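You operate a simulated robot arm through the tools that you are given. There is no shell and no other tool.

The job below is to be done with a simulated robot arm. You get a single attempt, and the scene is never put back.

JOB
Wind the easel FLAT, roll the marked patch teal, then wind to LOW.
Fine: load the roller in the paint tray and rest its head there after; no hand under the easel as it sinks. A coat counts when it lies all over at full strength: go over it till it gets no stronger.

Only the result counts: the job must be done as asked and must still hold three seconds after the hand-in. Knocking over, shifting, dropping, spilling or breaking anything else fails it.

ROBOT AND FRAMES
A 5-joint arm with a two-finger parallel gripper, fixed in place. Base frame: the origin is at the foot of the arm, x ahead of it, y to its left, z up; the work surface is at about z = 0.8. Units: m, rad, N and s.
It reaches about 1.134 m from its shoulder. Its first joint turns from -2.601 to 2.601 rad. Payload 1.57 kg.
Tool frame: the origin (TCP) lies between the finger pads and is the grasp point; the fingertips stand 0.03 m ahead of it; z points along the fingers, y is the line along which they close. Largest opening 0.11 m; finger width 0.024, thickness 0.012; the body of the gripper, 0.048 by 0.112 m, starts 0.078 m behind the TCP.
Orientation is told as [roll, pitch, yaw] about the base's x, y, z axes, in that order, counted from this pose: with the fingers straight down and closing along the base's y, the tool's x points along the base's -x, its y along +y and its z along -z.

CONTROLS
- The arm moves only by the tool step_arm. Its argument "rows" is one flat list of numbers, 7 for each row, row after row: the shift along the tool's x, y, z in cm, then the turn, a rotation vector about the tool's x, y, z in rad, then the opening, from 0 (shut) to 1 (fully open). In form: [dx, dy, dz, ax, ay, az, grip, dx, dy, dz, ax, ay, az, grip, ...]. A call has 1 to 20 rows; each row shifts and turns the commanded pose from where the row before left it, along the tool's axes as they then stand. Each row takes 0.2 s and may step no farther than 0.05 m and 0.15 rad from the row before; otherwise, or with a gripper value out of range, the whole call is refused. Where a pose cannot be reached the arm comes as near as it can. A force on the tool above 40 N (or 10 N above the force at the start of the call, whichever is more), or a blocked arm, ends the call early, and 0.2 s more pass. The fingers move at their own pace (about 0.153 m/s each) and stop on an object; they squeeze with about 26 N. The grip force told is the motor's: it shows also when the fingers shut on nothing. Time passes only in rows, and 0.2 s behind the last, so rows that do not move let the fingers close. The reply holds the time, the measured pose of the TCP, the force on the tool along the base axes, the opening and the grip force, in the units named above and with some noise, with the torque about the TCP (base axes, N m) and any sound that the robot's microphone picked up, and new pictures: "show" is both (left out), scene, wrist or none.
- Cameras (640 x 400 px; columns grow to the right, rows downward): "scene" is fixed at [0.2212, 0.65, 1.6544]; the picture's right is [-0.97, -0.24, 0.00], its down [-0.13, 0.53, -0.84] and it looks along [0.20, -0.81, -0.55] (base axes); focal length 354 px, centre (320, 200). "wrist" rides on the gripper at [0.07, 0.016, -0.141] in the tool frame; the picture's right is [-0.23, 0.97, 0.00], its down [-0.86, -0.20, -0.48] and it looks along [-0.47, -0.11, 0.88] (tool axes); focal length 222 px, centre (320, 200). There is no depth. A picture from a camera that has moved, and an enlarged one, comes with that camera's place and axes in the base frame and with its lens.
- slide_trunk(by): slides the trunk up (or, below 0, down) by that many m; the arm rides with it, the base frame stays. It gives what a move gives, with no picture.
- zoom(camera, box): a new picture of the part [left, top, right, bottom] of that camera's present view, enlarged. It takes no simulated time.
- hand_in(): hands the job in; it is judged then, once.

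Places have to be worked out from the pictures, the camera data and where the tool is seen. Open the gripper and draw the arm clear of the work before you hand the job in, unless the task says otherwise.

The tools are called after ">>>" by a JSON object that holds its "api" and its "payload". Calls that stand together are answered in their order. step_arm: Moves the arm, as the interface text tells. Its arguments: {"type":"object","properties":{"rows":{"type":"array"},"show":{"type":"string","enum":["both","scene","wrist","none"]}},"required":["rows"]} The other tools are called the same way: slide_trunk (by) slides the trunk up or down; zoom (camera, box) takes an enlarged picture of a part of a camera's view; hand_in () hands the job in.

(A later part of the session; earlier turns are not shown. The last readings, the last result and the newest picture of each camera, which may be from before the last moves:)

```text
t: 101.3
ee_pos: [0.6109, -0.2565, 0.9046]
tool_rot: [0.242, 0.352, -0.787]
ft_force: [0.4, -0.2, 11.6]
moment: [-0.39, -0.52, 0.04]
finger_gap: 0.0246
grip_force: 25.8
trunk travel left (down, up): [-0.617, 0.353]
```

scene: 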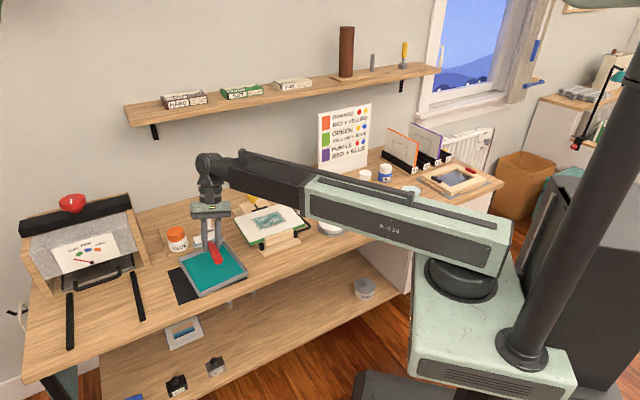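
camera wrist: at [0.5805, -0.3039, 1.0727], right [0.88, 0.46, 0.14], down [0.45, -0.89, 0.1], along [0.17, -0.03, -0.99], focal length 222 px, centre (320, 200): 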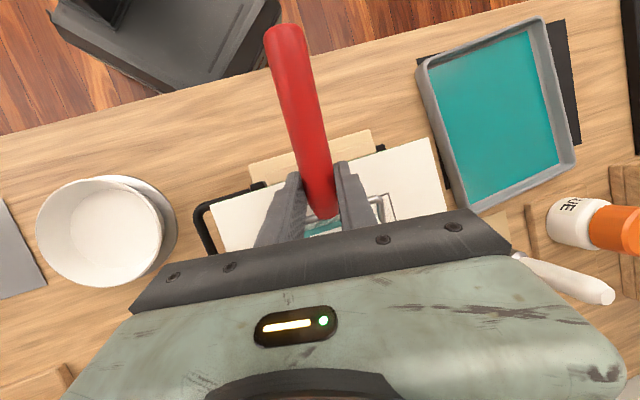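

>>> {"api": "step_arm", "payload": {"rows": [-0.743, 0.064, -0.262, 0, 0.004, 0, 0, -0.743, 0.064, -0.262, 0, 0.004, 0, 0, -0.743, 0.064, -0.262, 0, 0.004, 0, 0, -0.743, 0.064, -0.262, 0, 0.004, 0, 0, -0.743, 0.064, -0.262, 0, 0.004, 0, 0, -0.743, 0.064, -0.262, 0, 0.004, 0, 0], "show": "none"}}

>>> {"api": "step_arm", "payload": {"rows": [-0.743, 0.064, -0.262, 0, 0.004, 0, 0, -0.743, 0.064, -0.262, 0, 0.004, 0, 0, -0.743, 0.064, -0.262, 0, 0.004, 0, 0, -0.743, 0.064, -0.262, 0, 0.004, 0, 0, -0.743, 0.064, -0.262, 0, 0.004, 0, 0, -0.743, 0.064, -0.262, 0, 0.004, 0, 0], "show": "none"}}

>>> {"api": "zoom", "payload": {"camera": "scene", "box": [235, 185, 315, 245]}}

```text
t: 102.7
ee_pos: [0.6442, -0.2897, 0.9076]
tool_rot: [0.242, 0.373, -0.781]
ft_force: [-3.4, 2.7, 10.7]
moment: [-0.28, -0.41, 0.04]
finger_gap: 0.0244
grip_force: 26.2
trunk travel left (down, up): [-0.617, 0.353]
```

```text
t: 104.1
ee_pos: [0.6772, -0.3227, 0.909]
tool_rot: [0.245, 0.395, -0.777]
ft_force: [-3.7, 2.6, 10.9]
moment: [-0.25, -0.41, 0.05]
finger_gap: 0.0247
grip_force: 25.9
out of reach, approached as far as the arm can: row 1, 6
trunk travel left (down, up): [-0.617, 0.353]
```

```text
6.67 times, centred on (275, 215) of scene
camera zoom: at [0.2212, 0.65, 1.6544], right [-0.97, -0.24, 0.0], down [-0.13, 0.53, -0.84], along [0.2, -0.81, -0.55], focal length 2361 px, centre (620, 100)
```

zoom: 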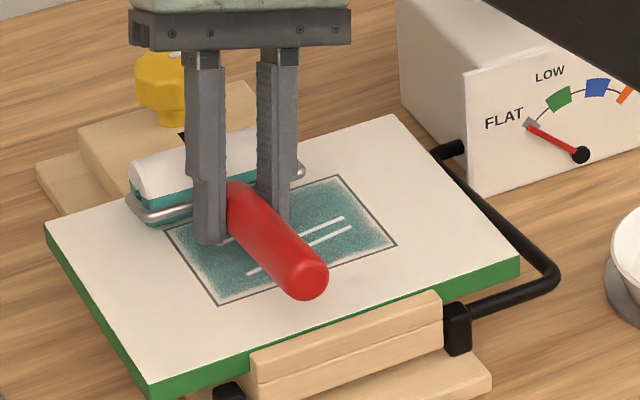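

>>> {"api": "zoom", "payload": {"camera": "scene", "box": [252, 200, 292, 226]}}

>>> {"api": "zoom", "payload": {"camera": "wrist", "box": [180, 100, 480, 250]}}

```text
15.38 times, centred on (272, 213) of scene
camera zoom: at [0.2212, 0.65, 1.6544], right [-0.97, -0.24, 0.0], down [-0.13, 0.53, -0.84], along [0.2, -0.81, -0.55], focal length 5448 px, centre (1058, 0)
```

zoom: 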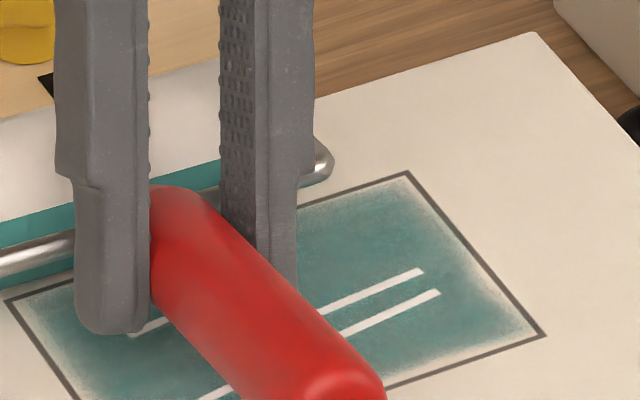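

```text
2.13 times, centred on (330, 175) of wrist
camera zoom: at [0.656, -0.3281, 1.0668], right [0.88, 0.46, 0.13], down [0.46, -0.89, 0.05], along [0.14, 0.01, -0.99], focal length 474 px, centre (299, 253)
```

zoom: 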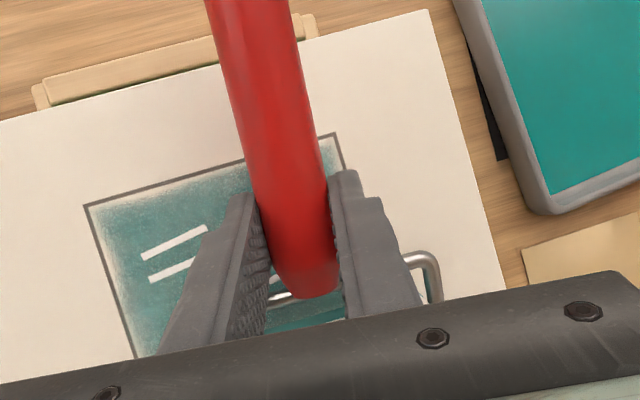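

The coat is still streaky, so it isn't at full strength yet. The force stayed constant with the stronger compensation, so I'll pull back along the same path with the compensation reversed and see if contact holds.

>>> {"api": "step_arm", "payload": {"rows": [0.743, -0.064, 0.262, 0, -0.004, 0, 0, 0.743, -0.064, 0.262, 0, -0.004, 0, 0, 0.743, -0.064, 0.262, 0, -0.004, 0, 0, 0.743, -0.064, 0.262, 0, -0.004, 0, 0, 0.743, -0.064, 0.262, 0, -0.004, 0, 0, 0.743, -0.064, 0.262, 0, -0.004, 0, 0], "show": "none"}}

>>> {"api": "step_arm", "payload": {"rows": [0.743, -0.064, 0.262, 0, -0.004, 0, 0, 0.743, -0.064, 0.262, 0, -0.004, 0, 0, 0.743, -0.064, 0.262, 0, -0.004, 0, 0, 0.743, -0.064, 0.262, 0, -0.004, 0, 0, 0.743, -0.064, 0.262, 0, -0.004, 0, 0, 0.743, -0.064, 0.262, 0, -0.004, 0, 0], "show": "none"}}

>>> {"api": "zoom", "payload": {"camera": "scene", "box": [235, 190, 315, 250]}}

```text
t: 105.5
ee_pos: [0.6447, -0.29, 0.9067]
tool_rot: [0.244, 0.375, -0.781]
ft_force: [0.6, 0.1, -0.6]
moment: [0.03, -0.04, 0.02]
finger_gap: 0.0246
grip_force: 25.9
out of reach, approached as far as the arm can: row 5
trunk travel left (down, up): [-0.617, 0.353]
```

```text
t: 106.9
ee_pos: [0.6115, -0.2569, 0.9035]
tool_rot: [0.241, 0.35, -0.788]
ft_force: [0.3, -0.4, -1.4]
moment: [0.03, 0.03, 0.0]
finger_gap: 0.0247
grip_force: 25.7
out of reach, approached as far as the arm can: row 6
trunk travel left (down, up): [-0.617, 0.353]
```

```text
6.67 times, centred on (275, 220) of scene
camera zoom: at [0.2212, 0.65, 1.6544], right [-0.97, -0.24, 0.0], down [-0.13, 0.53, -0.84], along [0.2, -0.81, -0.55], focal length 2361 px, centre (620, 67)
```

zoom: 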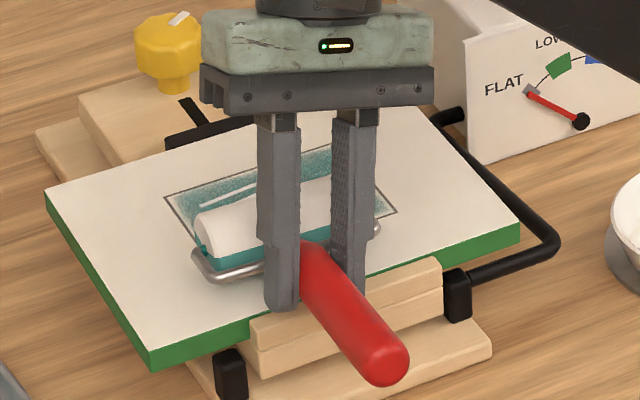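

Pulling loses contact, so forward strokes do the work. The left lane no longer changes visibly, so I'll now give the right lane another coat with this fresh load.

>>> {"api": "slide_trunk", "payload": {"by": 0.004}}

>>> {"api": "step_arm", "payload": {"rows": [0, -1.943, -0.475, 0, 0, 0, 0, 0, -1.943, -0.475, 0, 0, 0, 0, 0, 0, 0, 0, 0, 0, 0], "show": "none"}}

>>> {"api": "slide_trunk", "payload": {"by": -0.005}}

>>> {"api": "slide_trunk", "payload": {"by": -0.001}}

>>> {"api": "slide_trunk", "payload": {"by": -0.001}}

```text
t: 107.4
ee_pos: [0.6104, -0.2569, 0.909]
tool_rot: [0.24, 0.351, -0.79]
ft_force: [-1.0, 0.6, -0.5]
moment: [0.0, 0.02, 0.02]
finger_gap: 0.0246
grip_force: 25.8
trunk travel left (down, up): [-0.621, 0.349]
```

```text
t: 108.2
ee_pos: [0.5813, -0.286, 0.9085]
tool_rot: [0.241, 0.351, -0.788]
ft_force: [-1.1, 0.6, -1.9]
moment: [0.03, 0.01, -0.03]
finger_gap: 0.0246
grip_force: 26.2
trunk travel left (down, up): [-0.621, 0.349]
```

```text
t: 108.8
ee_pos: [0.5822, -0.2833, 0.9036]
tool_rot: [0.24, 0.351, -0.789]
ft_force: [0.6, -1.1, 5.3]
moment: [-0.1, -0.33, -0.07]
finger_gap: 0.0245
grip_force: 25.9
trunk travel left (down, up): [-0.616, 0.354]
```

```text
t: 109.3
ee_pos: [0.5825, -0.2852, 0.9023]
tool_rot: [0.24, 0.352, -0.785]
ft_force: [0.4, -0.8, 11.2]
moment: [-0.36, -0.56, -0.03]
finger_gap: 0.0244
grip_force: 25.8
trunk travel left (down, up): [-0.615, 0.355]
```

```text
t: 109.8
ee_pos: [0.5817, -0.2844, 0.9022]
tool_rot: [0.241, 0.352, -0.788]
ft_force: [-0.8, 2.1, 12.0]
moment: [-0.31, -0.52, 0.0]
finger_gap: 0.0247
grip_force: 26.0
trunk travel left (down, up): [-0.614, 0.356]
```

>>> {"api": "step_arm", "payload": {"rows": [-0.743, 0.064, -0.262, 0, 0.004, 0, 0, -0.743, 0.064, -0.262, 0, 0.004, 0, 0, -0.743, 0.064, -0.262, 0, 0.004, 0, 0, -0.743, 0.064, -0.262, 0, 0.004, 0, 0, -0.743, 0.064, -0.262, 0, 0.004, 0, 0, -0.743, 0.064, -0.262, 0, 0.004, 0, 0, -0.743, 0.064, -0.262, 0, 0.004, 0, 0, -0.743, 0.064, -0.262, 0, 0.004, 0, 0, -0.743, 0.064, -0.262, 0, 0.004, 0, 0, -0.743, 0.064, -0.262, 0, 0.004, 0, 0, -0.743, 0.064, -0.262, 0, 0.004, 0, 0, -0.743, 0.064, -0.262, 0, 0.004, 0, 0], "show": "none"}}

>>> {"api": "zoom", "payload": {"camera": "scene", "box": [235, 185, 315, 245]}}

>>> {"api": "zoom", "payload": {"camera": "wrist", "box": [180, 80, 500, 250]}}

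```text
t: 112.4
ee_pos: [0.6483, -0.3526, 0.9064]
tool_rot: [0.245, 0.394, -0.775]
ft_force: [-2.4, 3.9, 8.6]
moment: [-0.16, -0.29, 0.05]
finger_gap: 0.0243
grip_force: 26.3
out of reach, approached as far as the arm can: row 7, 12
trunk travel left (down, up): [-0.614, 0.356]
```

```text
6.67 times, centred on (275, 215) of scene
camera zoom: at [0.2212, 0.65, 1.6544], right [-0.97, -0.24, 0.0], down [-0.13, 0.53, -0.84], along [0.2, -0.81, -0.55], focal length 2361 px, centre (620, 100)
```

zoom: 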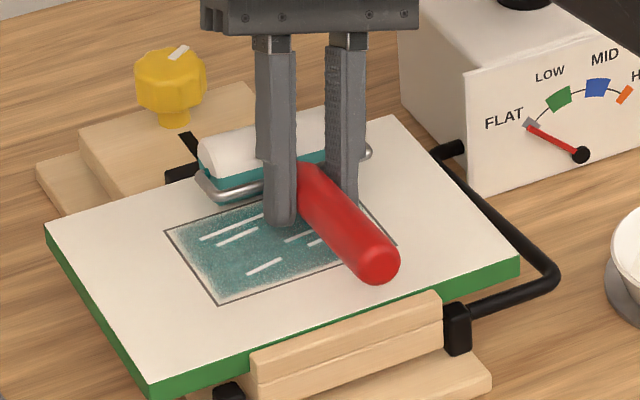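

```text
2.00 times, centred on (340, 165) of wrist
camera zoom: at [0.627, -0.3571, 1.0637], right [0.88, 0.46, 0.13], down [0.46, -0.89, 0.05], along [0.14, 0.01, -0.99], focal length 444 px, centre (280, 270)
```

zoom: 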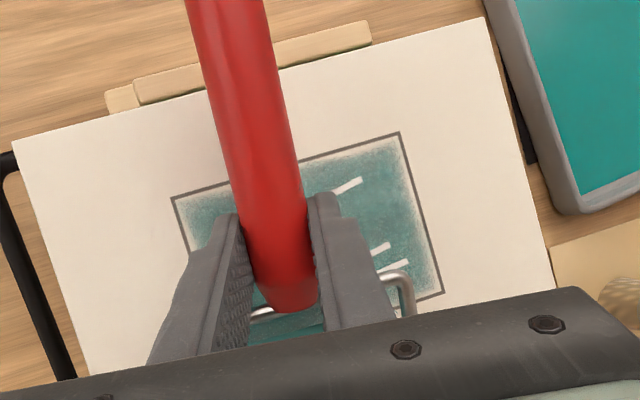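

Still streaky. I'll make repeated forward passes: a hop back just clear of the surface, then a push stroke, all in one call.

>>> {"api": "step_arm", "payload": {"rows": [0, 0, 0, 0, 0.06, 0, 0, 1.676, -0.145, 0.592, 0, -0.0096, 0, 0, 1.676, -0.145, 0.592, 0, -0.0096, 0, 0, 1.676, -0.145, 0.592, 0, -0.0096, 0, 0, 1.676, -0.145, 0.592, 0, -0.0096, 0, 0, 1.676, -0.145, 0.592, 0, -0.0096, 0, 0, 0.536, -0.046, 0.189, 0, -0.06, 0, 0, -0.743, 0.064, -0.262, 0, 0.004, 0, 0, -0.743, 0.064, -0.262, 0, 0.004, 0, 0, -0.743, 0.064, -0.262, 0, 0.004, 0, 0, -0.743, 0.064, -0.262, 0, 0.004, 0, 0, -0.743, 0.064, -0.262, 0, 0.004, 0, 0, -0.743, 0.064, -0.262, 0, 0.004, 0, 0, -0.743, 0.064, -0.262, 0, 0.004, 0, 0, -0.743, 0.064, -0.262, 0, 0.004, 0, 0, -0.743, 0.064, -0.262, 0, 0.004, 0, 0, -0.743, 0.064, -0.262, 0, 0.004, 0, 0, -0.743, 0.064, -0.262, 0, 0.004, 0, 0, -0.743, 0.064, -0.262, 0, 0.004, 0, 0], "show": "none"}}

>>> {"api": "zoom", "payload": {"camera": "scene", "box": [235, 185, 315, 245]}}

```text
t: 112.8
ee_pos: [0.6495, -0.3537, 0.9108]
tool_rot: [0.248, 0.441, -0.775]
ft_force: [2.4, 2.7, 1.5]
moment: [-0.42, 0.68, 0.05]
finger_gap: 0.0247
grip_force: 26.4
out of reach, approached as far as the arm can: row 1
trunk travel left (down, up): [-0.614, 0.356]
stopped in row 2: the force on the tool passed its limit at 48 N (the readings are from after the stop); the commanded pose is now the measured one
```

```text
6.67 times, centred on (275, 215) of scene
camera zoom: at [0.2212, 0.65, 1.6544], right [-0.97, -0.24, 0.0], down [-0.13, 0.53, -0.84], along [0.2, -0.81, -0.55], focal length 2361 px, centre (620, 100)
```

zoom: 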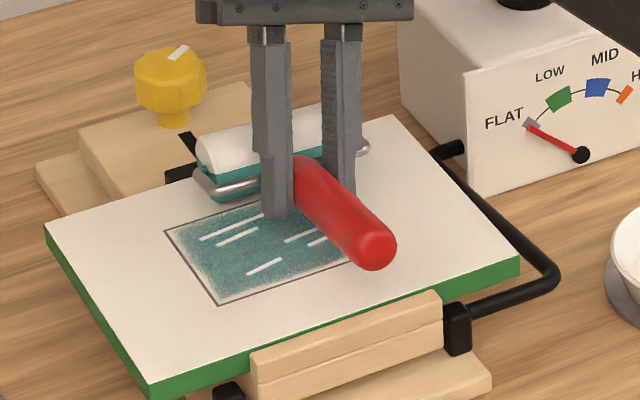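

The call stopped on a force spike. Before moving, I'll check what is touching.

>>> {"api": "zoom", "payload": {"camera": "scene", "box": [250, 190, 300, 230]}}

>>> {"api": "zoom", "payload": {"camera": "wrist", "box": [160, 0, 480, 260]}}

>>> {"api": "zoom", "payload": {"camera": "scene", "box": [200, 90, 360, 260]}}

```text
10.00 times, centred on (275, 210) of scene
camera zoom: at [0.2212, 0.65, 1.6544], right [-0.97, -0.24, 0.0], down [-0.13, 0.53, -0.84], along [0.2, -0.81, -0.55], focal length 3541 px, centre (770, 100)
```

zoom: 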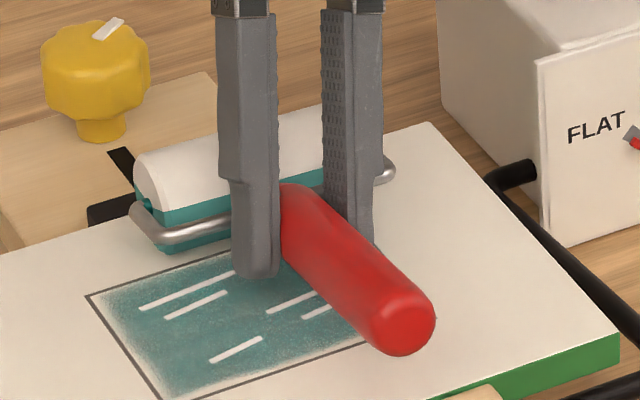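

```text
1.54 times, centred on (320, 130) of wrist
camera zoom: at [0.6339, -0.3638, 1.0674], right [0.88, 0.46, 0.12], down [0.46, -0.89, 0.01], along [0.11, 0.05, -0.99], focal length 342 px, centre (320, 308)
```

zoom: 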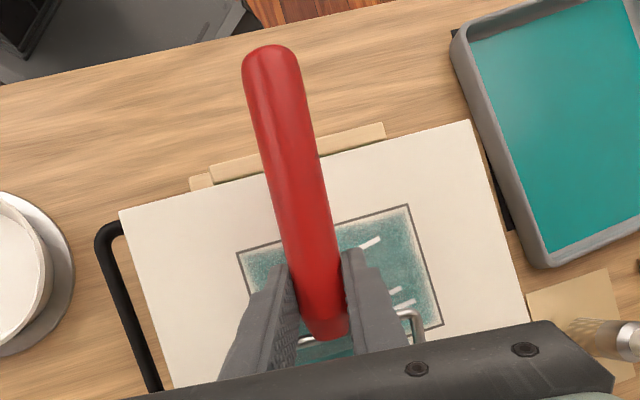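

```text
2.35 times, centred on (280, 175) of scene
camera zoom: at [0.2212, 0.65, 1.6544], right [-0.97, -0.24, 0.0], down [-0.13, 0.53, -0.84], along [0.2, -0.81, -0.55], focal length 833 px, centre (414, 259)
```

zoom: 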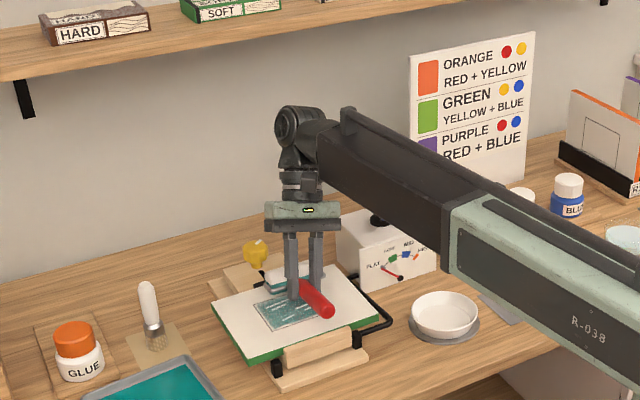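

>>> {"api": "step_arm", "payload": {"rows": [0, 0, 0, 0, 0, 0, 0], "show": "none"}}

```text
t: 113.2
ee_pos: [0.6489, -0.3535, 0.9095]
tool_rot: [0.247, 0.441, -0.772]
ft_force: [6.6, 2.6, -0.1]
moment: [-0.36, 0.99, 0.04]
finger_gap: 0.0245
grip_force: 25.4
trunk travel left (down, up): [-0.614, 0.356]
```

A residual side force about 14 cm above the TCP suggests the wrist camera is touching the arm's own boom because of the larger pitch. I'll raise the trunk and reduce the pitch back to 0.35.

>>> {"api": "slide_trunk", "payload": {"by": 0.02}}

>>> {"api": "step_arm", "payload": {"rows": [0, 0, 0, 0, -0.045, 0, 0, 0, 0, 0, 0, -0.045, 0, 0, 0, 0, 0, 0, 0, 0, 0], "show": "both"}}

```text
t: 113.9
ee_pos: [0.6509, -0.3534, 0.9301]
tool_rot: [0.248, 0.442, -0.772]
ft_force: [6.9, 0.7, -2.4]
moment: [-0.31, 1.19, 0.11]
finger_gap: 0.0245
grip_force: 26.4
trunk travel left (down, up): [-0.634, 0.336]
```

```text
t: 114.7
ee_pos: [0.6511, -0.353, 0.9219]
tool_rot: [0.238, 0.354, -0.796]
ft_force: [1.0, -0.2, -2.0]
moment: [0.02, 0.01, -0.02]
finger_gap: 0.0247
grip_force: 26.0
out of reach, approached as far as the arm can: row 1, 2
trunk travel left (down, up): [-0.634, 0.336]
camera wrist: at [0.6252, -0.3529, 1.0785], right [0.88, 0.45, 0.14], down [0.44, -0.89, 0.1], along [0.17, -0.02, -0.99], focal length 222 px, centre (320, 200)
```

scene: 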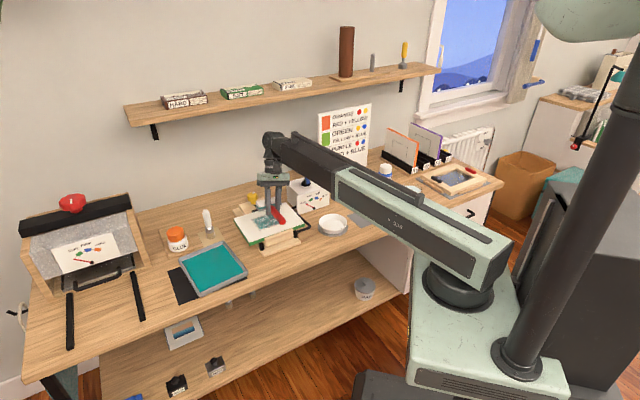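
wrist: 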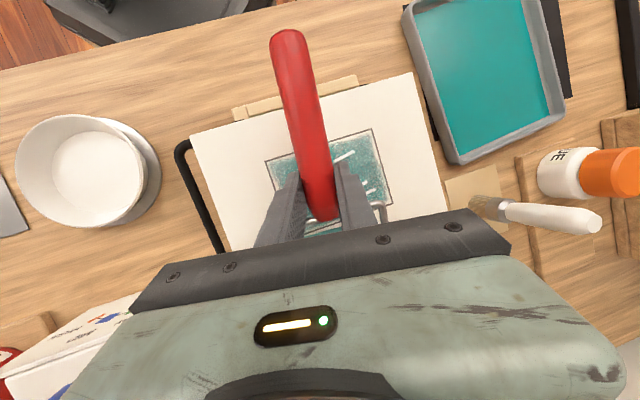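

Clear now—forces back to just the roller's weight. I'll return to the front edge, at the middle lane, and use lighter contact so the roller doesn't pivot.

>>> {"api": "step_arm", "payload": {"rows": [1.786, 0.196, 0.717, 0, 0, 0, 0, 1.786, 0.196, 0.717, 0, 0, 0, 0, 1.786, 0.196, 0.717, 0, 0, 0, 0, 1.786, 0.196, 0.717, 0, 0, 0, 0, 1.786, 0.196, 0.717, 0, 0, 0, 0, 0, 0, 0, 0, 0, 0, 0], "show": "none"}}

>>> {"api": "zoom", "payload": {"camera": "scene", "box": [245, 190, 310, 240]}}

>>> {"api": "slide_trunk", "payload": {"by": -0.015}}

>>> {"api": "slide_trunk", "payload": {"by": -0.003}}

```text
t: 116.1
ee_pos: [0.5967, -0.2726, 0.9209]
tool_rot: [0.24, 0.356, -0.793]
ft_force: [0.3, 0.0, -1.6]
moment: [0.04, 0.0, -0.01]
finger_gap: 0.0243
grip_force: 25.4
trunk travel left (down, up): [-0.634, 0.336]
```

```text
8.00 times, centred on (278, 215) of scene
camera zoom: at [0.2212, 0.65, 1.6544], right [-0.97, -0.24, 0.0], down [-0.13, 0.53, -0.84], along [0.2, -0.81, -0.55], focal length 2833 px, centre (660, 80)
```

zoom: 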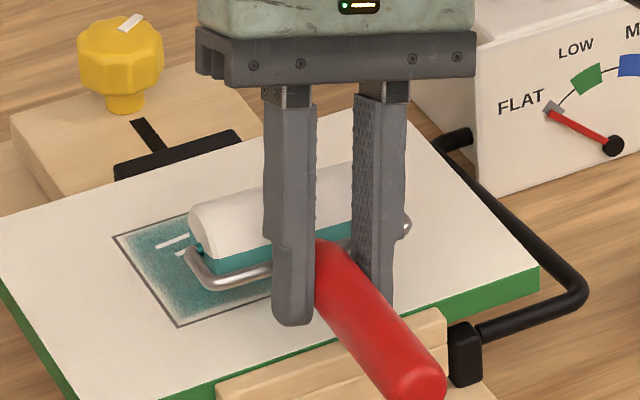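

```text
t: 116.7
ee_pos: [0.5955, -0.2722, 0.9062]
tool_rot: [0.239, 0.357, -0.795]
ft_force: [-0.4, 0.8, -1.1]
moment: [0.02, -0.01, -0.02]
finger_gap: 0.0247
grip_force: 25.7
trunk travel left (down, up): [-0.619, 0.351]
```

```text
t: 117.2
ee_pos: [0.5974, -0.2717, 0.9043]
tool_rot: [0.238, 0.356, -0.794]
ft_force: [-0.8, 0.7, -1.5]
moment: [0.04, 0.03, 0.06]
finger_gap: 0.0249
grip_force: 26.3
trunk travel left (down, up): [-0.616, 0.354]
```

>>> {"api": "slide_trunk", "payload": {"by": -0.001}}

>>> {"api": "slide_trunk", "payload": {"by": -0.001}}

>>> {"api": "slide_trunk", "payload": {"by": -0.0005}}

```text
t: 117.8
ee_pos: [0.597, -0.2713, 0.903]
tool_rot: [0.238, 0.357, -0.794]
ft_force: [-0.1, -0.5, -0.3]
moment: [0.02, -0.06, 0.02]
finger_gap: 0.0247
grip_force: 26.3
trunk travel left (down, up): [-0.615, 0.355]
```

```text
t: 118.3
ee_pos: [0.5966, -0.2718, 0.9019]
tool_rot: [0.239, 0.354, -0.793]
ft_force: [0.5, -0.9, 6.6]
moment: [-0.09, -0.47, -0.06]
finger_gap: 0.0247
grip_force: 26.3
trunk travel left (down, up): [-0.614, 0.356]
```

```text
t: 118.8
ee_pos: [0.5963, -0.272, 0.9019]
tool_rot: [0.238, 0.355, -0.794]
ft_force: [0.8, -1.8, 10.3]
moment: [-0.35, -0.54, -0.03]
finger_gap: 0.0246
grip_force: 26.5
trunk travel left (down, up): [-0.613, 0.357]
```

About 12 N; I'll make a forward stroke, return, and read the contact again.

>>> {"api": "step_arm", "payload": {"rows": [-0.743, 0.064, -0.262, 0, 0.0035, 0, 0, -0.743, 0.064, -0.262, 0, 0.0035, 0, 0, -0.743, 0.064, -0.262, 0, 0.0035, 0, 0, -0.743, 0.064, -0.262, 0, 0.0035, 0, 0, -0.743, 0.064, -0.262, 0, 0.0035, 0, 0, -0.743, 0.064, -0.262, 0, 0.0035, 0, 0, -0.743, 0.064, -0.262, 0, 0.0035, 0, 0, -0.743, 0.064, -0.262, 0, 0.0035, 0, 0, -0.743, 0.064, -0.262, 0, 0.0035, 0, 0, -0.743, 0.064, -0.262, 0, 0.0035, 0, 0, -0.743, 0.064, -0.262, 0, 0.0035, 0, 0, -0.743, 0.064, -0.262, 0, 0.0035, 0, 0], "show": "none"}}

>>> {"api": "zoom", "payload": {"camera": "scene", "box": [245, 190, 310, 240]}}

>>> {"api": "step_arm", "payload": {"rows": [1.486, -0.128, 0.524, 0, -0.007, 0, 0, 1.486, -0.128, 0.524, 0, -0.007, 0, 0, 1.486, -0.128, 0.524, 0, -0.007, 0, 0, 1.486, -0.128, 0.524, 0, -0.007, 0, 0, 1.486, -0.128, 0.524, 0, -0.007, 0, 0, 1.486, -0.128, 0.524, 0, -0.007, 0, 0], "show": "none"}}

```text
t: 121.4
ee_pos: [0.6612, -0.3404, 0.9067]
tool_rot: [0.243, 0.395, -0.785]
ft_force: [-2.2, 1.8, 7.1]
moment: [-0.16, -0.28, 0.01]
finger_gap: 0.0247
grip_force: 25.8
out of reach, approached as far as the arm can: row 8, 12
trunk travel left (down, up): [-0.613, 0.357]
```

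```text
8.00 times, centred on (278, 215) of scene
camera zoom: at [0.2212, 0.65, 1.6544], right [-0.97, -0.24, 0.0], down [-0.13, 0.53, -0.84], along [0.2, -0.81, -0.55], focal length 2833 px, centre (660, 80)
```

zoom: 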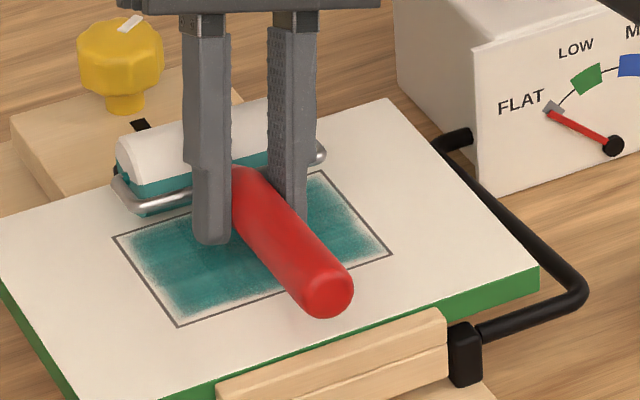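

```text
t: 122.8
ee_pos: [0.5963, -0.2717, 0.9015]
tool_rot: [0.238, 0.355, -0.794]
ft_force: [-1.3, 0.6, 1.0]
moment: [0.03, -0.06, 0.01]
finger_gap: 0.0246
grip_force: 26.1
out of reach, approached as far as the arm can: row 3
trunk travel left (down, up): [-0.613, 0.357]
```

The streaks are gone and the teal is clearly stronger now. I'll keep going over it: another forward and back cycle in the middle lane.

>>> {"api": "step_arm", "payload": {"rows": [-0.743, 0.064, -0.262, 0, 0.0035, 0, 0, -0.743, 0.064, -0.262, 0, 0.0035, 0, 0, -0.743, 0.064, -0.262, 0, 0.0035, 0, 0, -0.743, 0.064, -0.262, 0, 0.0035, 0, 0, -0.743, 0.064, -0.262, 0, 0.0035, 0, 0, -0.743, 0.064, -0.262, 0, 0.0035, 0, 0, -0.743, 0.064, -0.262, 0, 0.0035, 0, 0, -0.743, 0.064, -0.262, 0, 0.0035, 0, 0, -0.743, 0.064, -0.262, 0, 0.0035, 0, 0, -0.743, 0.064, -0.262, 0, 0.0035, 0, 0, -0.743, 0.064, -0.262, 0, 0.0035, 0, 0, -0.743, 0.064, -0.262, 0, 0.0035, 0, 0], "show": "none"}}

>>> {"api": "zoom", "payload": {"camera": "scene", "box": [245, 190, 310, 240]}}

>>> {"api": "step_arm", "payload": {"rows": [1.486, -0.128, 0.524, 0, -0.007, 0, 0, 1.486, -0.128, 0.524, 0, -0.007, 0, 0, 1.486, -0.128, 0.524, 0, -0.007, 0, 0, 1.486, -0.128, 0.524, 0, -0.007, 0, 0, 1.486, -0.128, 0.524, 0, -0.007, 0, 0, 1.486, -0.128, 0.524, 0, -0.007, 0, 0], "show": "none"}}

```text
t: 125.4
ee_pos: [0.6622, -0.3405, 0.9057]
tool_rot: [0.242, 0.398, -0.785]
ft_force: [0.0, 0.6, 1.7]
moment: [-0.02, -0.13, 0.05]
finger_gap: 0.0247
grip_force: 26.1
out of reach, approached as far as the arm can: row 12
trunk travel left (down, up): [-0.613, 0.357]
```

```text
8.00 times, centred on (278, 215) of scene
camera zoom: at [0.2212, 0.65, 1.6544], right [-0.97, -0.24, 0.0], down [-0.13, 0.53, -0.84], along [0.2, -0.81, -0.55], focal length 2833 px, centre (660, 80)
```

zoom: 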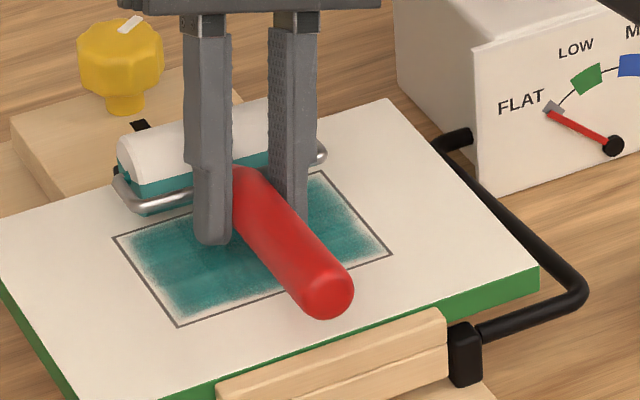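

```text
t: 126.8
ee_pos: [0.5937, -0.2715, 0.9014]
tool_rot: [0.239, 0.355, -0.794]
ft_force: [-1.5, 0.3, 0.0]
moment: [0.01, -0.07, 0.02]
finger_gap: 0.0247
grip_force: 26.2
out of reach, approached as far as the arm can: row 2, 6
trunk travel left (down, up): [-0.613, 0.357]
```

Stronger still; the center is good while the edges remain lighter. I'll shift to the left lane, starting a bit further forward, to build up the edges.

>>> {"api": "slide_trunk", "payload": {"by": 0.003}}

>>> {"api": "step_arm", "payload": {"rows": [0.564, 2.476, 0.817, 0, 0, 0, 0, 0, 0, 0, 0, 0, 0, 0], "show": "none"}}

>>> {"api": "slide_trunk", "payload": {"by": -0.0035}}

>>> {"api": "slide_trunk", "payload": {"by": -0.0005}}

```text
t: 127.3
ee_pos: [0.5949, -0.2723, 0.9063]
tool_rot: [0.24, 0.356, -0.795]
ft_force: [0.9, 0.7, -1.6]
moment: [0.02, 0.03, 0.01]
finger_gap: 0.0245
grip_force: 26.1
trunk travel left (down, up): [-0.616, 0.354]
```

```text
t: 127.9
ee_pos: [0.6103, -0.2474, 0.9037]
tool_rot: [0.239, 0.356, -0.795]
ft_force: [-1.1, 0.4, -1.7]
moment: [-0.01, 0.03, 0.01]
finger_gap: 0.0247
grip_force: 26.5
trunk travel left (down, up): [-0.616, 0.354]
```

```text
t: 128.4
ee_pos: [0.6103, -0.249, 0.9019]
tool_rot: [0.24, 0.354, -0.795]
ft_force: [-0.1, -0.4, 2.5]
moment: [-0.03, -0.26, -0.02]
finger_gap: 0.0247
grip_force: 26.3
trunk travel left (down, up): [-0.613, 0.357]
```

```text
t: 128.9
ee_pos: [0.6101, -0.2497, 0.9005]
tool_rot: [0.239, 0.356, -0.794]
ft_force: [1.7, -0.3, 8.5]
moment: [-0.27, -0.49, 0.02]
finger_gap: 0.0248
grip_force: 25.8
trunk travel left (down, up): [-0.612, 0.358]
```

>>> {"api": "step_arm", "payload": {"rows": [-0.752, 0.065, -0.266, 0, 0.0033, 0, 0, -0.752, 0.065, -0.266, 0, 0.0033, 0, 0, -0.752, 0.065, -0.266, 0, 0.0033, 0, 0, -0.752, 0.065, -0.266, 0, 0.0033, 0, 0, -0.752, 0.065, -0.266, 0, 0.0033, 0, 0, -0.752, 0.065, -0.266, 0, 0.0033, 0, 0, -0.752, 0.065, -0.266, 0, 0.0033, 0, 0, -0.752, 0.065, -0.266, 0, 0.0033, 0, 0, -0.752, 0.065, -0.266, 0, 0.0033, 0, 0, -0.752, 0.065, -0.266, 0, 0.0033, 0, 0, -0.752, 0.065, -0.266, 0, 0.0033, 0, 0, -0.752, 0.065, -0.266, 0, 0.0033, 0, 0, -0.752, 0.065, -0.266, 0, 0.0033, 0, 0], "show": "none"}}

>>> {"api": "zoom", "payload": {"camera": "scene", "box": [245, 190, 310, 240]}}

>>> {"api": "step_arm", "payload": {"rows": [1.629, -0.141, 0.576, 0, -0.00715, 0, 0, 1.629, -0.141, 0.576, 0, -0.00715, 0, 0, 1.629, -0.141, 0.576, 0, -0.00715, 0, 0, 1.629, -0.141, 0.576, 0, -0.00715, 0, 0, 1.629, -0.141, 0.576, 0, -0.00715, 0, 0, 1.629, -0.141, 0.576, 0, -0.00715, 0, 0], "show": "none"}}

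```text
t: 131.7
ee_pos: [0.6835, -0.3222, 0.9046]
tool_rot: [0.243, 0.396, -0.785]
ft_force: [-2.4, 1.0, 5.0]
moment: [-0.09, -0.2, 0.03]
finger_gap: 0.0247
grip_force: 26.2
out of reach, approached as far as the arm can: row 8
trunk travel left (down, up): [-0.612, 0.358]
```

```text
8.00 times, centred on (278, 215) of scene
camera zoom: at [0.2212, 0.65, 1.6544], right [-0.97, -0.24, 0.0], down [-0.13, 0.53, -0.84], along [0.2, -0.81, -0.55], focal length 2833 px, centre (660, 80)
```

zoom: 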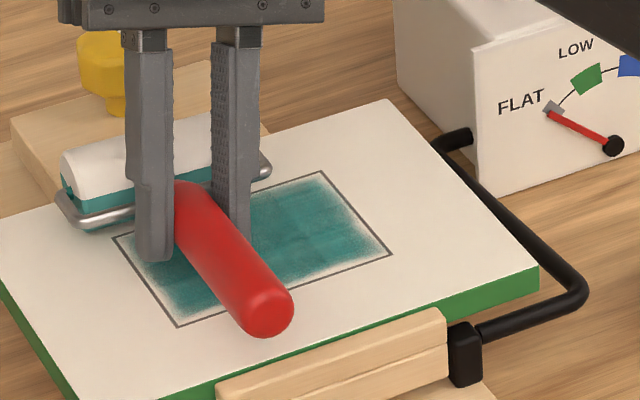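

```text
t: 133.1
ee_pos: [0.6092, -0.2477, 0.8993]
tool_rot: [0.239, 0.356, -0.795]
ft_force: [-1.5, 0.6, 1.9]
moment: [0.02, -0.11, 0.03]
finger_gap: 0.0244
grip_force: 26.0
out of reach, approached as far as the arm can: row 4
trunk travel left (down, up): [-0.612, 0.358]
```

Contact held through the whole cycle. Another pass in the left lane, then I'll switch to the right lane.

>>> {"api": "step_arm", "payload": {"rows": [-0.752, 0.065, -0.266, 0, 0.0033, 0, 0, -0.752, 0.065, -0.266, 0, 0.0033, 0, 0, -0.752, 0.065, -0.266, 0, 0.0033, 0, 0, -0.752, 0.065, -0.266, 0, 0.0033, 0, 0, -0.752, 0.065, -0.266, 0, 0.0033, 0, 0, -0.752, 0.065, -0.266, 0, 0.0033, 0, 0, -0.752, 0.065, -0.266, 0, 0.0033, 0, 0, -0.752, 0.065, -0.266, 0, 0.0033, 0, 0, -0.752, 0.065, -0.266, 0, 0.0033, 0, 0, -0.752, 0.065, -0.266, 0, 0.0033, 0, 0, -0.752, 0.065, -0.266, 0, 0.0033, 0, 0, -0.752, 0.065, -0.266, 0, 0.0033, 0, 0, -0.752, 0.065, -0.266, 0, 0.0033, 0, 0, 1.629, -0.141, 0.576, 0, -0.00715, 0, 0, 1.629, -0.141, 0.576, 0, -0.00715, 0, 0, 1.629, -0.141, 0.576, 0, -0.00715, 0, 0, 1.629, -0.141, 0.576, 0, -0.00715, 0, 0, 1.629, -0.141, 0.576, 0, -0.00715, 0, 0, 1.629, -0.141, 0.576, 0, -0.00715, 0, 0], "show": "none"}}

>>> {"api": "zoom", "payload": {"camera": "scene", "box": [245, 190, 310, 240]}}

>>> {"api": "slide_trunk", "payload": {"by": 0.003}}

>>> {"api": "step_arm", "payload": {"rows": [0, -2.4, -0.587, 0, 0, 0, 0, 0, -2.4, -0.587, 0, 0, 0, 0, 0, 0, 0, 0, 0, 0, 0], "show": "none"}}

>>> {"api": "slide_trunk", "payload": {"by": -0.003}}

>>> {"api": "slide_trunk", "payload": {"by": -0.0005}}

```text
t: 137.1
ee_pos: [0.609, -0.2483, 0.9009]
tool_rot: [0.24, 0.356, -0.796]
ft_force: [-0.3, 0.8, 0.2]
moment: [0.0, -0.09, 0.01]
finger_gap: 0.0245
grip_force: 26.4
out of reach, approached as far as the arm can: row 11, 17
trunk travel left (down, up): [-0.612, 0.358]
```

```text
8.00 times, centred on (278, 215) of scene
camera zoom: at [0.2212, 0.65, 1.6544], right [-0.97, -0.24, 0.0], down [-0.13, 0.53, -0.84], along [0.2, -0.81, -0.55], focal length 2833 px, centre (660, 80)
```

zoom: 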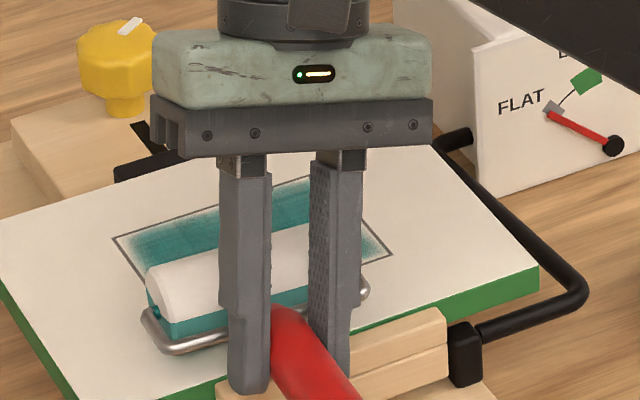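

```text
t: 137.6
ee_pos: [0.6094, -0.2487, 0.9037]
tool_rot: [0.239, 0.355, -0.796]
ft_force: [1.7, -0.4, -1.4]
moment: [0.04, 0.03, 0.01]
finger_gap: 0.0246
grip_force: 26.3
trunk travel left (down, up): [-0.615, 0.355]
```

```text
t: 138.4
ee_pos: [0.5731, -0.2827, 0.9035]
tool_rot: [0.237, 0.356, -0.794]
ft_force: [-0.8, -0.9, -1.6]
moment: [0.0, 0.01, 0.0]
finger_gap: 0.0245
grip_force: 26.1
trunk travel left (down, up): [-0.615, 0.355]
```

```text
t: 139.0
ee_pos: [0.5742, -0.2833, 0.9008]
tool_rot: [0.238, 0.356, -0.793]
ft_force: [-0.8, -0.7, 2.0]
moment: [-0.06, -0.26, -0.03]
finger_gap: 0.0247
grip_force: 26.0
trunk travel left (down, up): [-0.612, 0.358]
```

```text
t: 139.5
ee_pos: [0.574, -0.2815, 0.9009]
tool_rot: [0.24, 0.356, -0.794]
ft_force: [0.8, -1.5, 6.4]
moment: [-0.18, -0.47, -0.06]
finger_gap: 0.0245
grip_force: 26.0
trunk travel left (down, up): [-0.612, 0.358]
```

Contact about 8 N in the right lane. One forward and back cycle here.

>>> {"api": "step_arm", "payload": {"rows": [-0.752, 0.065, -0.266, 0, 0.0033, 0, 0, -0.752, 0.065, -0.266, 0, 0.0033, 0, 0, -0.752, 0.065, -0.266, 0, 0.0033, 0, 0, -0.752, 0.065, -0.266, 0, 0.0033, 0, 0, -0.752, 0.065, -0.266, 0, 0.0033, 0, 0, -0.752, 0.065, -0.266, 0, 0.0033, 0, 0, -0.752, 0.065, -0.266, 0, 0.0033, 0, 0, -0.752, 0.065, -0.266, 0, 0.0033, 0, 0, -0.752, 0.065, -0.266, 0, 0.0033, 0, 0, -0.752, 0.065, -0.266, 0, 0.0033, 0, 0, -0.752, 0.065, -0.266, 0, 0.0033, 0, 0, -0.752, 0.065, -0.266, 0, 0.0033, 0, 0, -0.752, 0.065, -0.266, 0, 0.0033, 0, 0], "show": "none"}}

>>> {"api": "zoom", "payload": {"camera": "scene", "box": [245, 190, 310, 240]}}

>>> {"api": "step_arm", "payload": {"rows": [1.629, -0.141, 0.576, 0, -0.00715, 0, 0, 1.629, -0.141, 0.576, 0, -0.00715, 0, 0, 1.629, -0.141, 0.576, 0, -0.00715, 0, 0, 1.629, -0.141, 0.576, 0, -0.00715, 0, 0, 1.629, -0.141, 0.576, 0, -0.00715, 0, 0, 1.629, -0.141, 0.576, 0, -0.00715, 0, 0], "show": "none"}}

>>> {"api": "zoom", "payload": {"camera": "scene", "box": [245, 190, 310, 240]}}

```text
t: 142.3
ee_pos: [0.6488, -0.3571, 0.9045]
tool_rot: [0.242, 0.398, -0.785]
ft_force: [0.0, 0.7, 0.9]
moment: [0.02, -0.09, 0.06]
finger_gap: 0.0244
grip_force: 26.1
out of reach, approached as far as the arm can: row 9
trunk travel left (down, up): [-0.612, 0.358]
```

```text
8.00 times, centred on (278, 215) of scene
camera zoom: at [0.2212, 0.65, 1.6544], right [-0.97, -0.24, 0.0], down [-0.13, 0.53, -0.84], along [0.2, -0.81, -0.55], focal length 2833 px, centre (660, 80)
```

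zoom: 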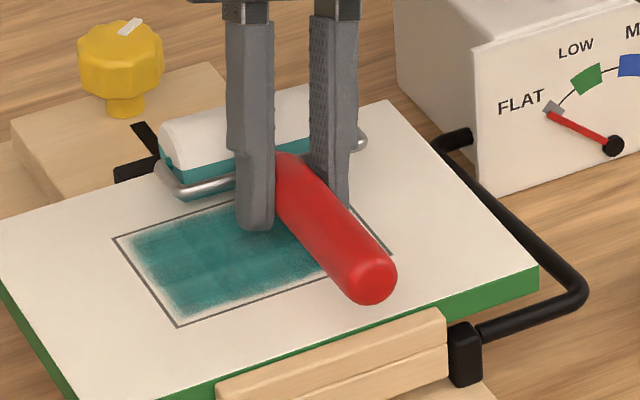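

```text
t: 143.7
ee_pos: [0.5751, -0.2813, 0.9007]
tool_rot: [0.239, 0.358, -0.794]
ft_force: [-0.7, 0.4, 1.5]
moment: [0.01, -0.19, 0.06]
finger_gap: 0.0248
grip_force: 25.5
out of reach, approached as far as the arm can: row 5
trunk travel left (down, up): [-0.612, 0.358]
```

```text
8.00 times, centred on (278, 215) of scene
camera zoom: at [0.2212, 0.65, 1.6544], right [-0.97, -0.24, 0.0], down [-0.13, 0.53, -0.84], along [0.2, -0.81, -0.55], focal length 2833 px, centre (660, 80)
```

zoom: 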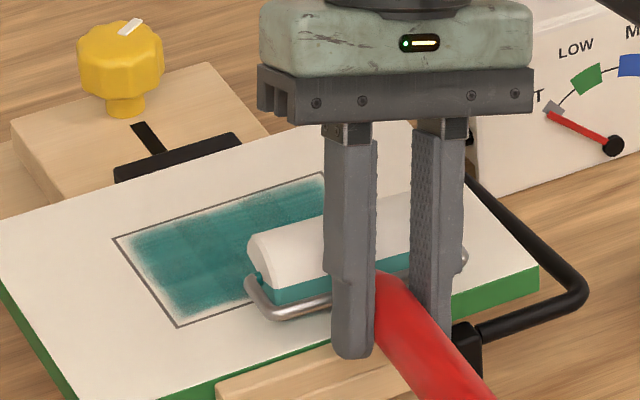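

The coat is now solid with soft edges. I'll do another right-lane pass, then reload for the next coat.

>>> {"api": "step_arm", "payload": {"rows": [-0.752, 0.065, -0.266, 0, 0.0033, 0, 0, -0.752, 0.065, -0.266, 0, 0.0033, 0, 0, -0.752, 0.065, -0.266, 0, 0.0033, 0, 0, -0.752, 0.065, -0.266, 0, 0.0033, 0, 0, -0.752, 0.065, -0.266, 0, 0.0033, 0, 0, -0.752, 0.065, -0.266, 0, 0.0033, 0, 0, -0.752, 0.065, -0.266, 0, 0.0033, 0, 0, -0.752, 0.065, -0.266, 0, 0.0033, 0, 0, -0.752, 0.065, -0.266, 0, 0.0033, 0, 0, -0.752, 0.065, -0.266, 0, 0.0033, 0, 0, -0.752, 0.065, -0.266, 0, 0.0033, 0, 0, -0.752, 0.065, -0.266, 0, 0.0033, 0, 0, -0.752, 0.065, -0.266, 0, 0.0033, 0, 0, 1.629, -0.141, 0.576, 0, -0.00715, 0, 0, 1.629, -0.141, 0.576, 0, -0.00715, 0, 0, 1.629, -0.141, 0.576, 0, -0.00715, 0, 0, 1.629, -0.141, 0.576, 0, -0.00715, 0, 0, 1.629, -0.141, 0.576, 0, -0.00715, 0, 0, 1.629, -0.141, 0.576, 0, -0.00715, 0, 0], "show": "none"}}

>>> {"api": "zoom", "payload": {"camera": "scene", "box": [245, 190, 310, 240]}}

>>> {"api": "slide_trunk", "payload": {"by": 0.045}}

```text
t: 147.7
ee_pos: [0.574, -0.2814, 0.9009]
tool_rot: [0.24, 0.359, -0.795]
ft_force: [-0.8, -0.1, 1.1]
moment: [0.01, -0.16, 0.06]
finger_gap: 0.0245
grip_force: 25.9
out of reach, approached as far as the arm can: row 12, 16, 19
trunk travel left (down, up): [-0.612, 0.358]
```

```text
8.00 times, centred on (278, 215) of scene
camera zoom: at [0.2212, 0.65, 1.6544], right [-0.97, -0.24, 0.0], down [-0.13, 0.53, -0.84], along [0.2, -0.81, -0.55], focal length 2833 px, centre (660, 80)
```

zoom: 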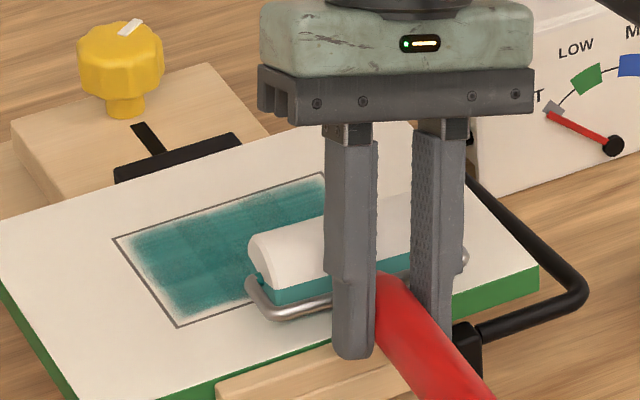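

```text
t: 148.5
ee_pos: [0.5753, -0.2826, 0.9454]
tool_rot: [0.239, 0.356, -0.794]
ft_force: [0.4, -0.4, -0.8]
moment: [0.03, 0.01, -0.03]
finger_gap: 0.0245
grip_force: 26.0
trunk travel left (down, up): [-0.657, 0.313]
```

The load is thinner, and the roller has pivoted up about 1.4 cm in the fingers, leaving the fingertips nearly level with its contact line. I'll go to the tray, set the head in the paint with the handle over the front rim, and re-grip it at a better angle.

>>> {"api": "step_arm", "payload": {"rows": [-0.073, 4.3, 1.02, 0, 0, 0, 0, -0.073, 4.3, 1.02, 0, 0, 0, 0, -0.073, 4.3, 1.02, 0, 0, 0, 0, -0.073, 4.3, 1.02, 0, 0, 0, 0, -0.073, 4.3, 1.02, 0, 0, 0, 0, -0.073, 4.3, 1.02, 0, 0, 0, 0, 0, 0, 0, 0.0346, 0.022, -0.0901, 0, 0, 0, 0, 0, 0, 0, 0], "show": "both"}}

>>> {"api": "zoom", "payload": {"camera": "scene", "box": [235, 190, 315, 250]}}

>>> {"api": "zoom", "payload": {"camera": "scene", "box": [170, 215, 260, 300]}}

```text
t: 150.3
ee_pos: [0.7675, -0.0994, 0.9451]
tool_rot: [0.238, 0.358, -0.694]
ft_force: [0.0, 0.3, -1.8]
moment: [0.05, 0.0, -0.01]
finger_gap: 0.0245
grip_force: 26.1
trunk travel left (down, up): [-0.657, 0.313]
camera wrist: at [0.7433, -0.1017, 1.1017], right [0.83, 0.54, 0.14], down [0.53, -0.84, 0.09], along [0.17, 0.0, -0.99], focal length 222 px, centre (320, 200)
```

scene: 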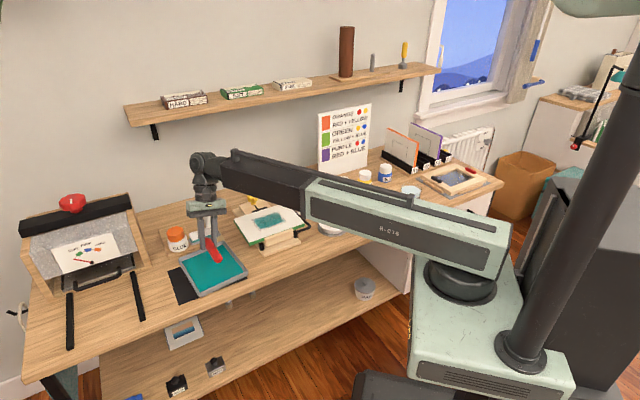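
wrist: 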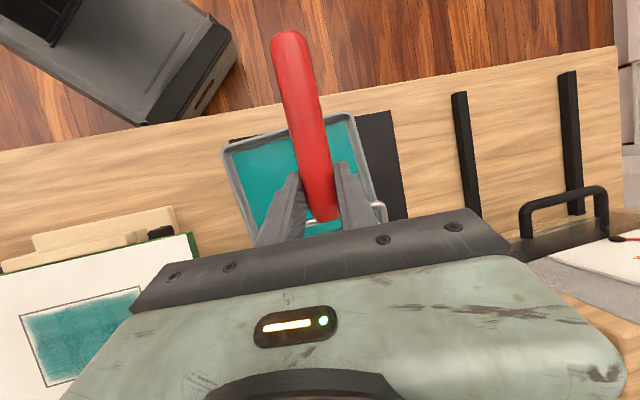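

```text
6.67 times, centred on (275, 220) of scene
camera zoom: at [0.2212, 0.65, 1.6544], right [-0.97, -0.24, 0.0], down [-0.13, 0.53, -0.84], along [0.2, -0.81, -0.55], focal length 2361 px, centre (620, 67)
```

zoom: 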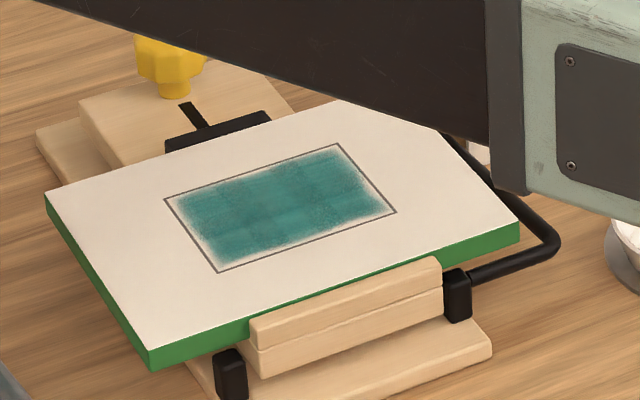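

```text
4.71 times, centred on (215, 258) of scene
camera zoom: at [0.2212, 0.65, 1.6544], right [-0.97, -0.24, 0.0], down [-0.13, 0.53, -0.84], along [0.2, -0.81, -0.55], focal length 1666 px, centre (814, -71)
```

zoom: 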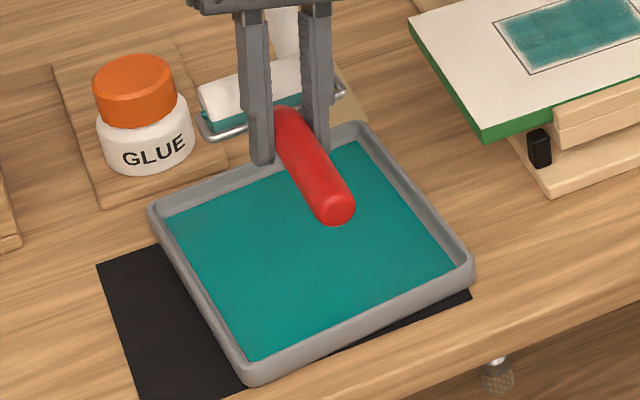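

The patch is much fuller. Now I'll lower the head to just above the paint, with the handle over the tray's front rim.

>>> {"api": "slide_trunk", "payload": {"by": -0.09}}

>>> {"api": "zoom", "payload": {"camera": "scene", "box": [175, 230, 250, 300]}}

>>> {"api": "slide_trunk", "payload": {"by": -0.006}}

>>> {"api": "zoom", "payload": {"camera": "scene", "box": [185, 235, 235, 280]}}

```text
t: 151.6
ee_pos: [0.7679, -0.0999, 0.8539]
tool_rot: [0.24, 0.36, -0.696]
ft_force: [0.9, 0.1, -1.4]
moment: [0.03, 0.01, -0.01]
finger_gap: 0.0244
grip_force: 26.0
trunk travel left (down, up): [-0.567, 0.403]
```

```text
5.71 times, centred on (212, 265) of scene
camera zoom: at [0.2212, 0.65, 1.6544], right [-0.97, -0.24, 0.0], down [-0.13, 0.53, -0.84], along [0.2, -0.81, -0.55], focal length 2024 px, centre (934, -171)
```

zoom: 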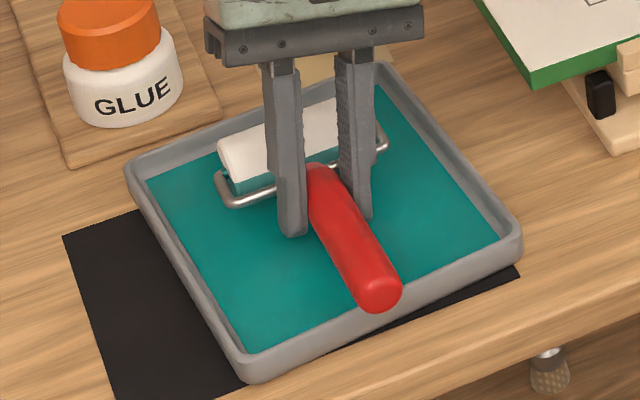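

```text
t: 152.1
ee_pos: [0.769, -0.1005, 0.8496]
tool_rot: [0.239, 0.358, -0.696]
ft_force: [-0.3, 0.8, -2.2]
moment: [0.02, 0.03, 0.01]
finger_gap: 0.0246
grip_force: 25.9
trunk travel left (down, up): [-0.561, 0.409]
```

```text
8.89 times, centred on (210, 258) of scene
camera zoom: at [0.2212, 0.65, 1.6544], right [-0.97, -0.24, 0.0], down [-0.13, 0.53, -0.84], along [0.2, -0.81, -0.55], focal length 3148 px, centre (1298, -311)
```

zoom: 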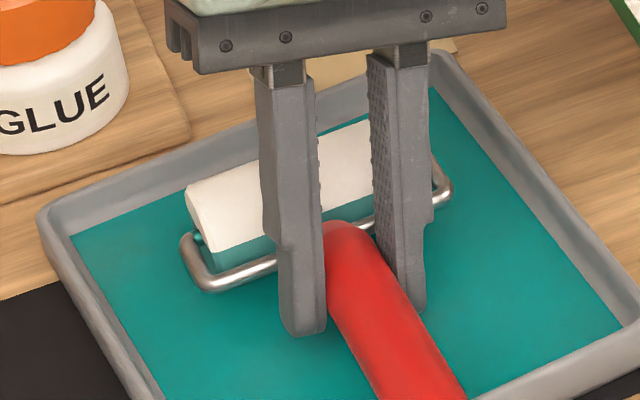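

The handle crosses the front rim and the head is a few millimetres above the paint, centered in the tray. I'll release gently.

>>> {"api": "step_arm", "payload": {"rows": [0, 0, 0, 0, 0, 0, 0.4, 0, 0, 0, 0, 0, 0, 0.4, 0, 0, 0, 0, 0, 0, 0.4], "show": "none"}}

>>> {"api": "zoom", "payload": {"camera": "scene", "box": [175, 230, 250, 300]}}

>>> {"api": "zoom", "payload": {"camera": "wrist", "box": [180, 20, 480, 250]}}

```text
t: 152.9
ee_pos: [0.7667, -0.099, 0.8496]
tool_rot: [0.238, 0.358, -0.697]
ft_force: [-0.6, 0.2, 0.1]
moment: [-0.01, 0.01, 0.01]
finger_gap: 0.044
grip_force: 0.0
trunk travel left (down, up): [-0.561, 0.409]
```

```text
5.71 times, centred on (212, 265) of scene
camera zoom: at [0.2212, 0.65, 1.6544], right [-0.97, -0.24, 0.0], down [-0.13, 0.53, -0.84], along [0.2, -0.81, -0.55], focal length 2024 px, centre (934, -171)
```

zoom: 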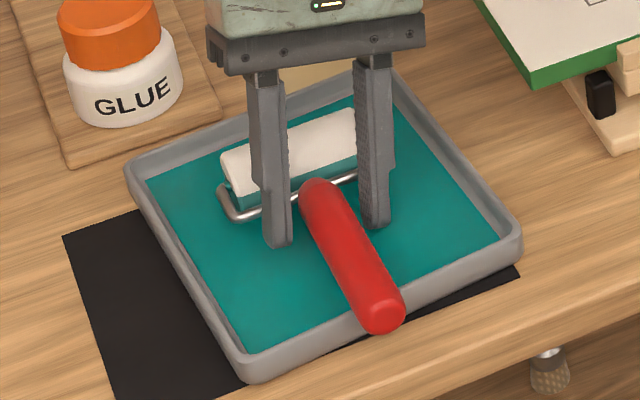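

```text
1.74 times, centred on (330, 135) of wrist
camera zoom: at [0.7431, -0.1018, 1.0058], right [0.83, 0.54, 0.14], down [0.53, -0.84, 0.09], along [0.17, 0.0, -0.99], focal length 386 px, centre (303, 313)
```

zoom: 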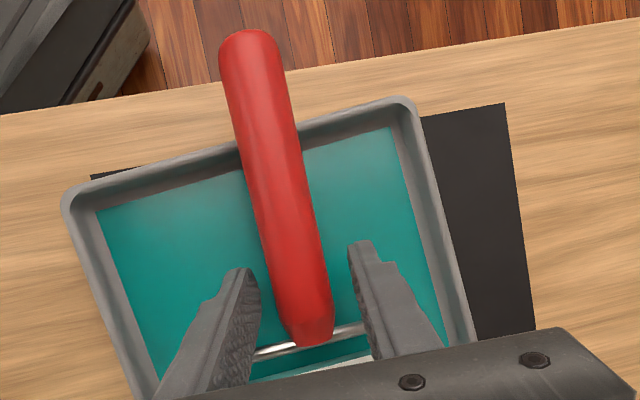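

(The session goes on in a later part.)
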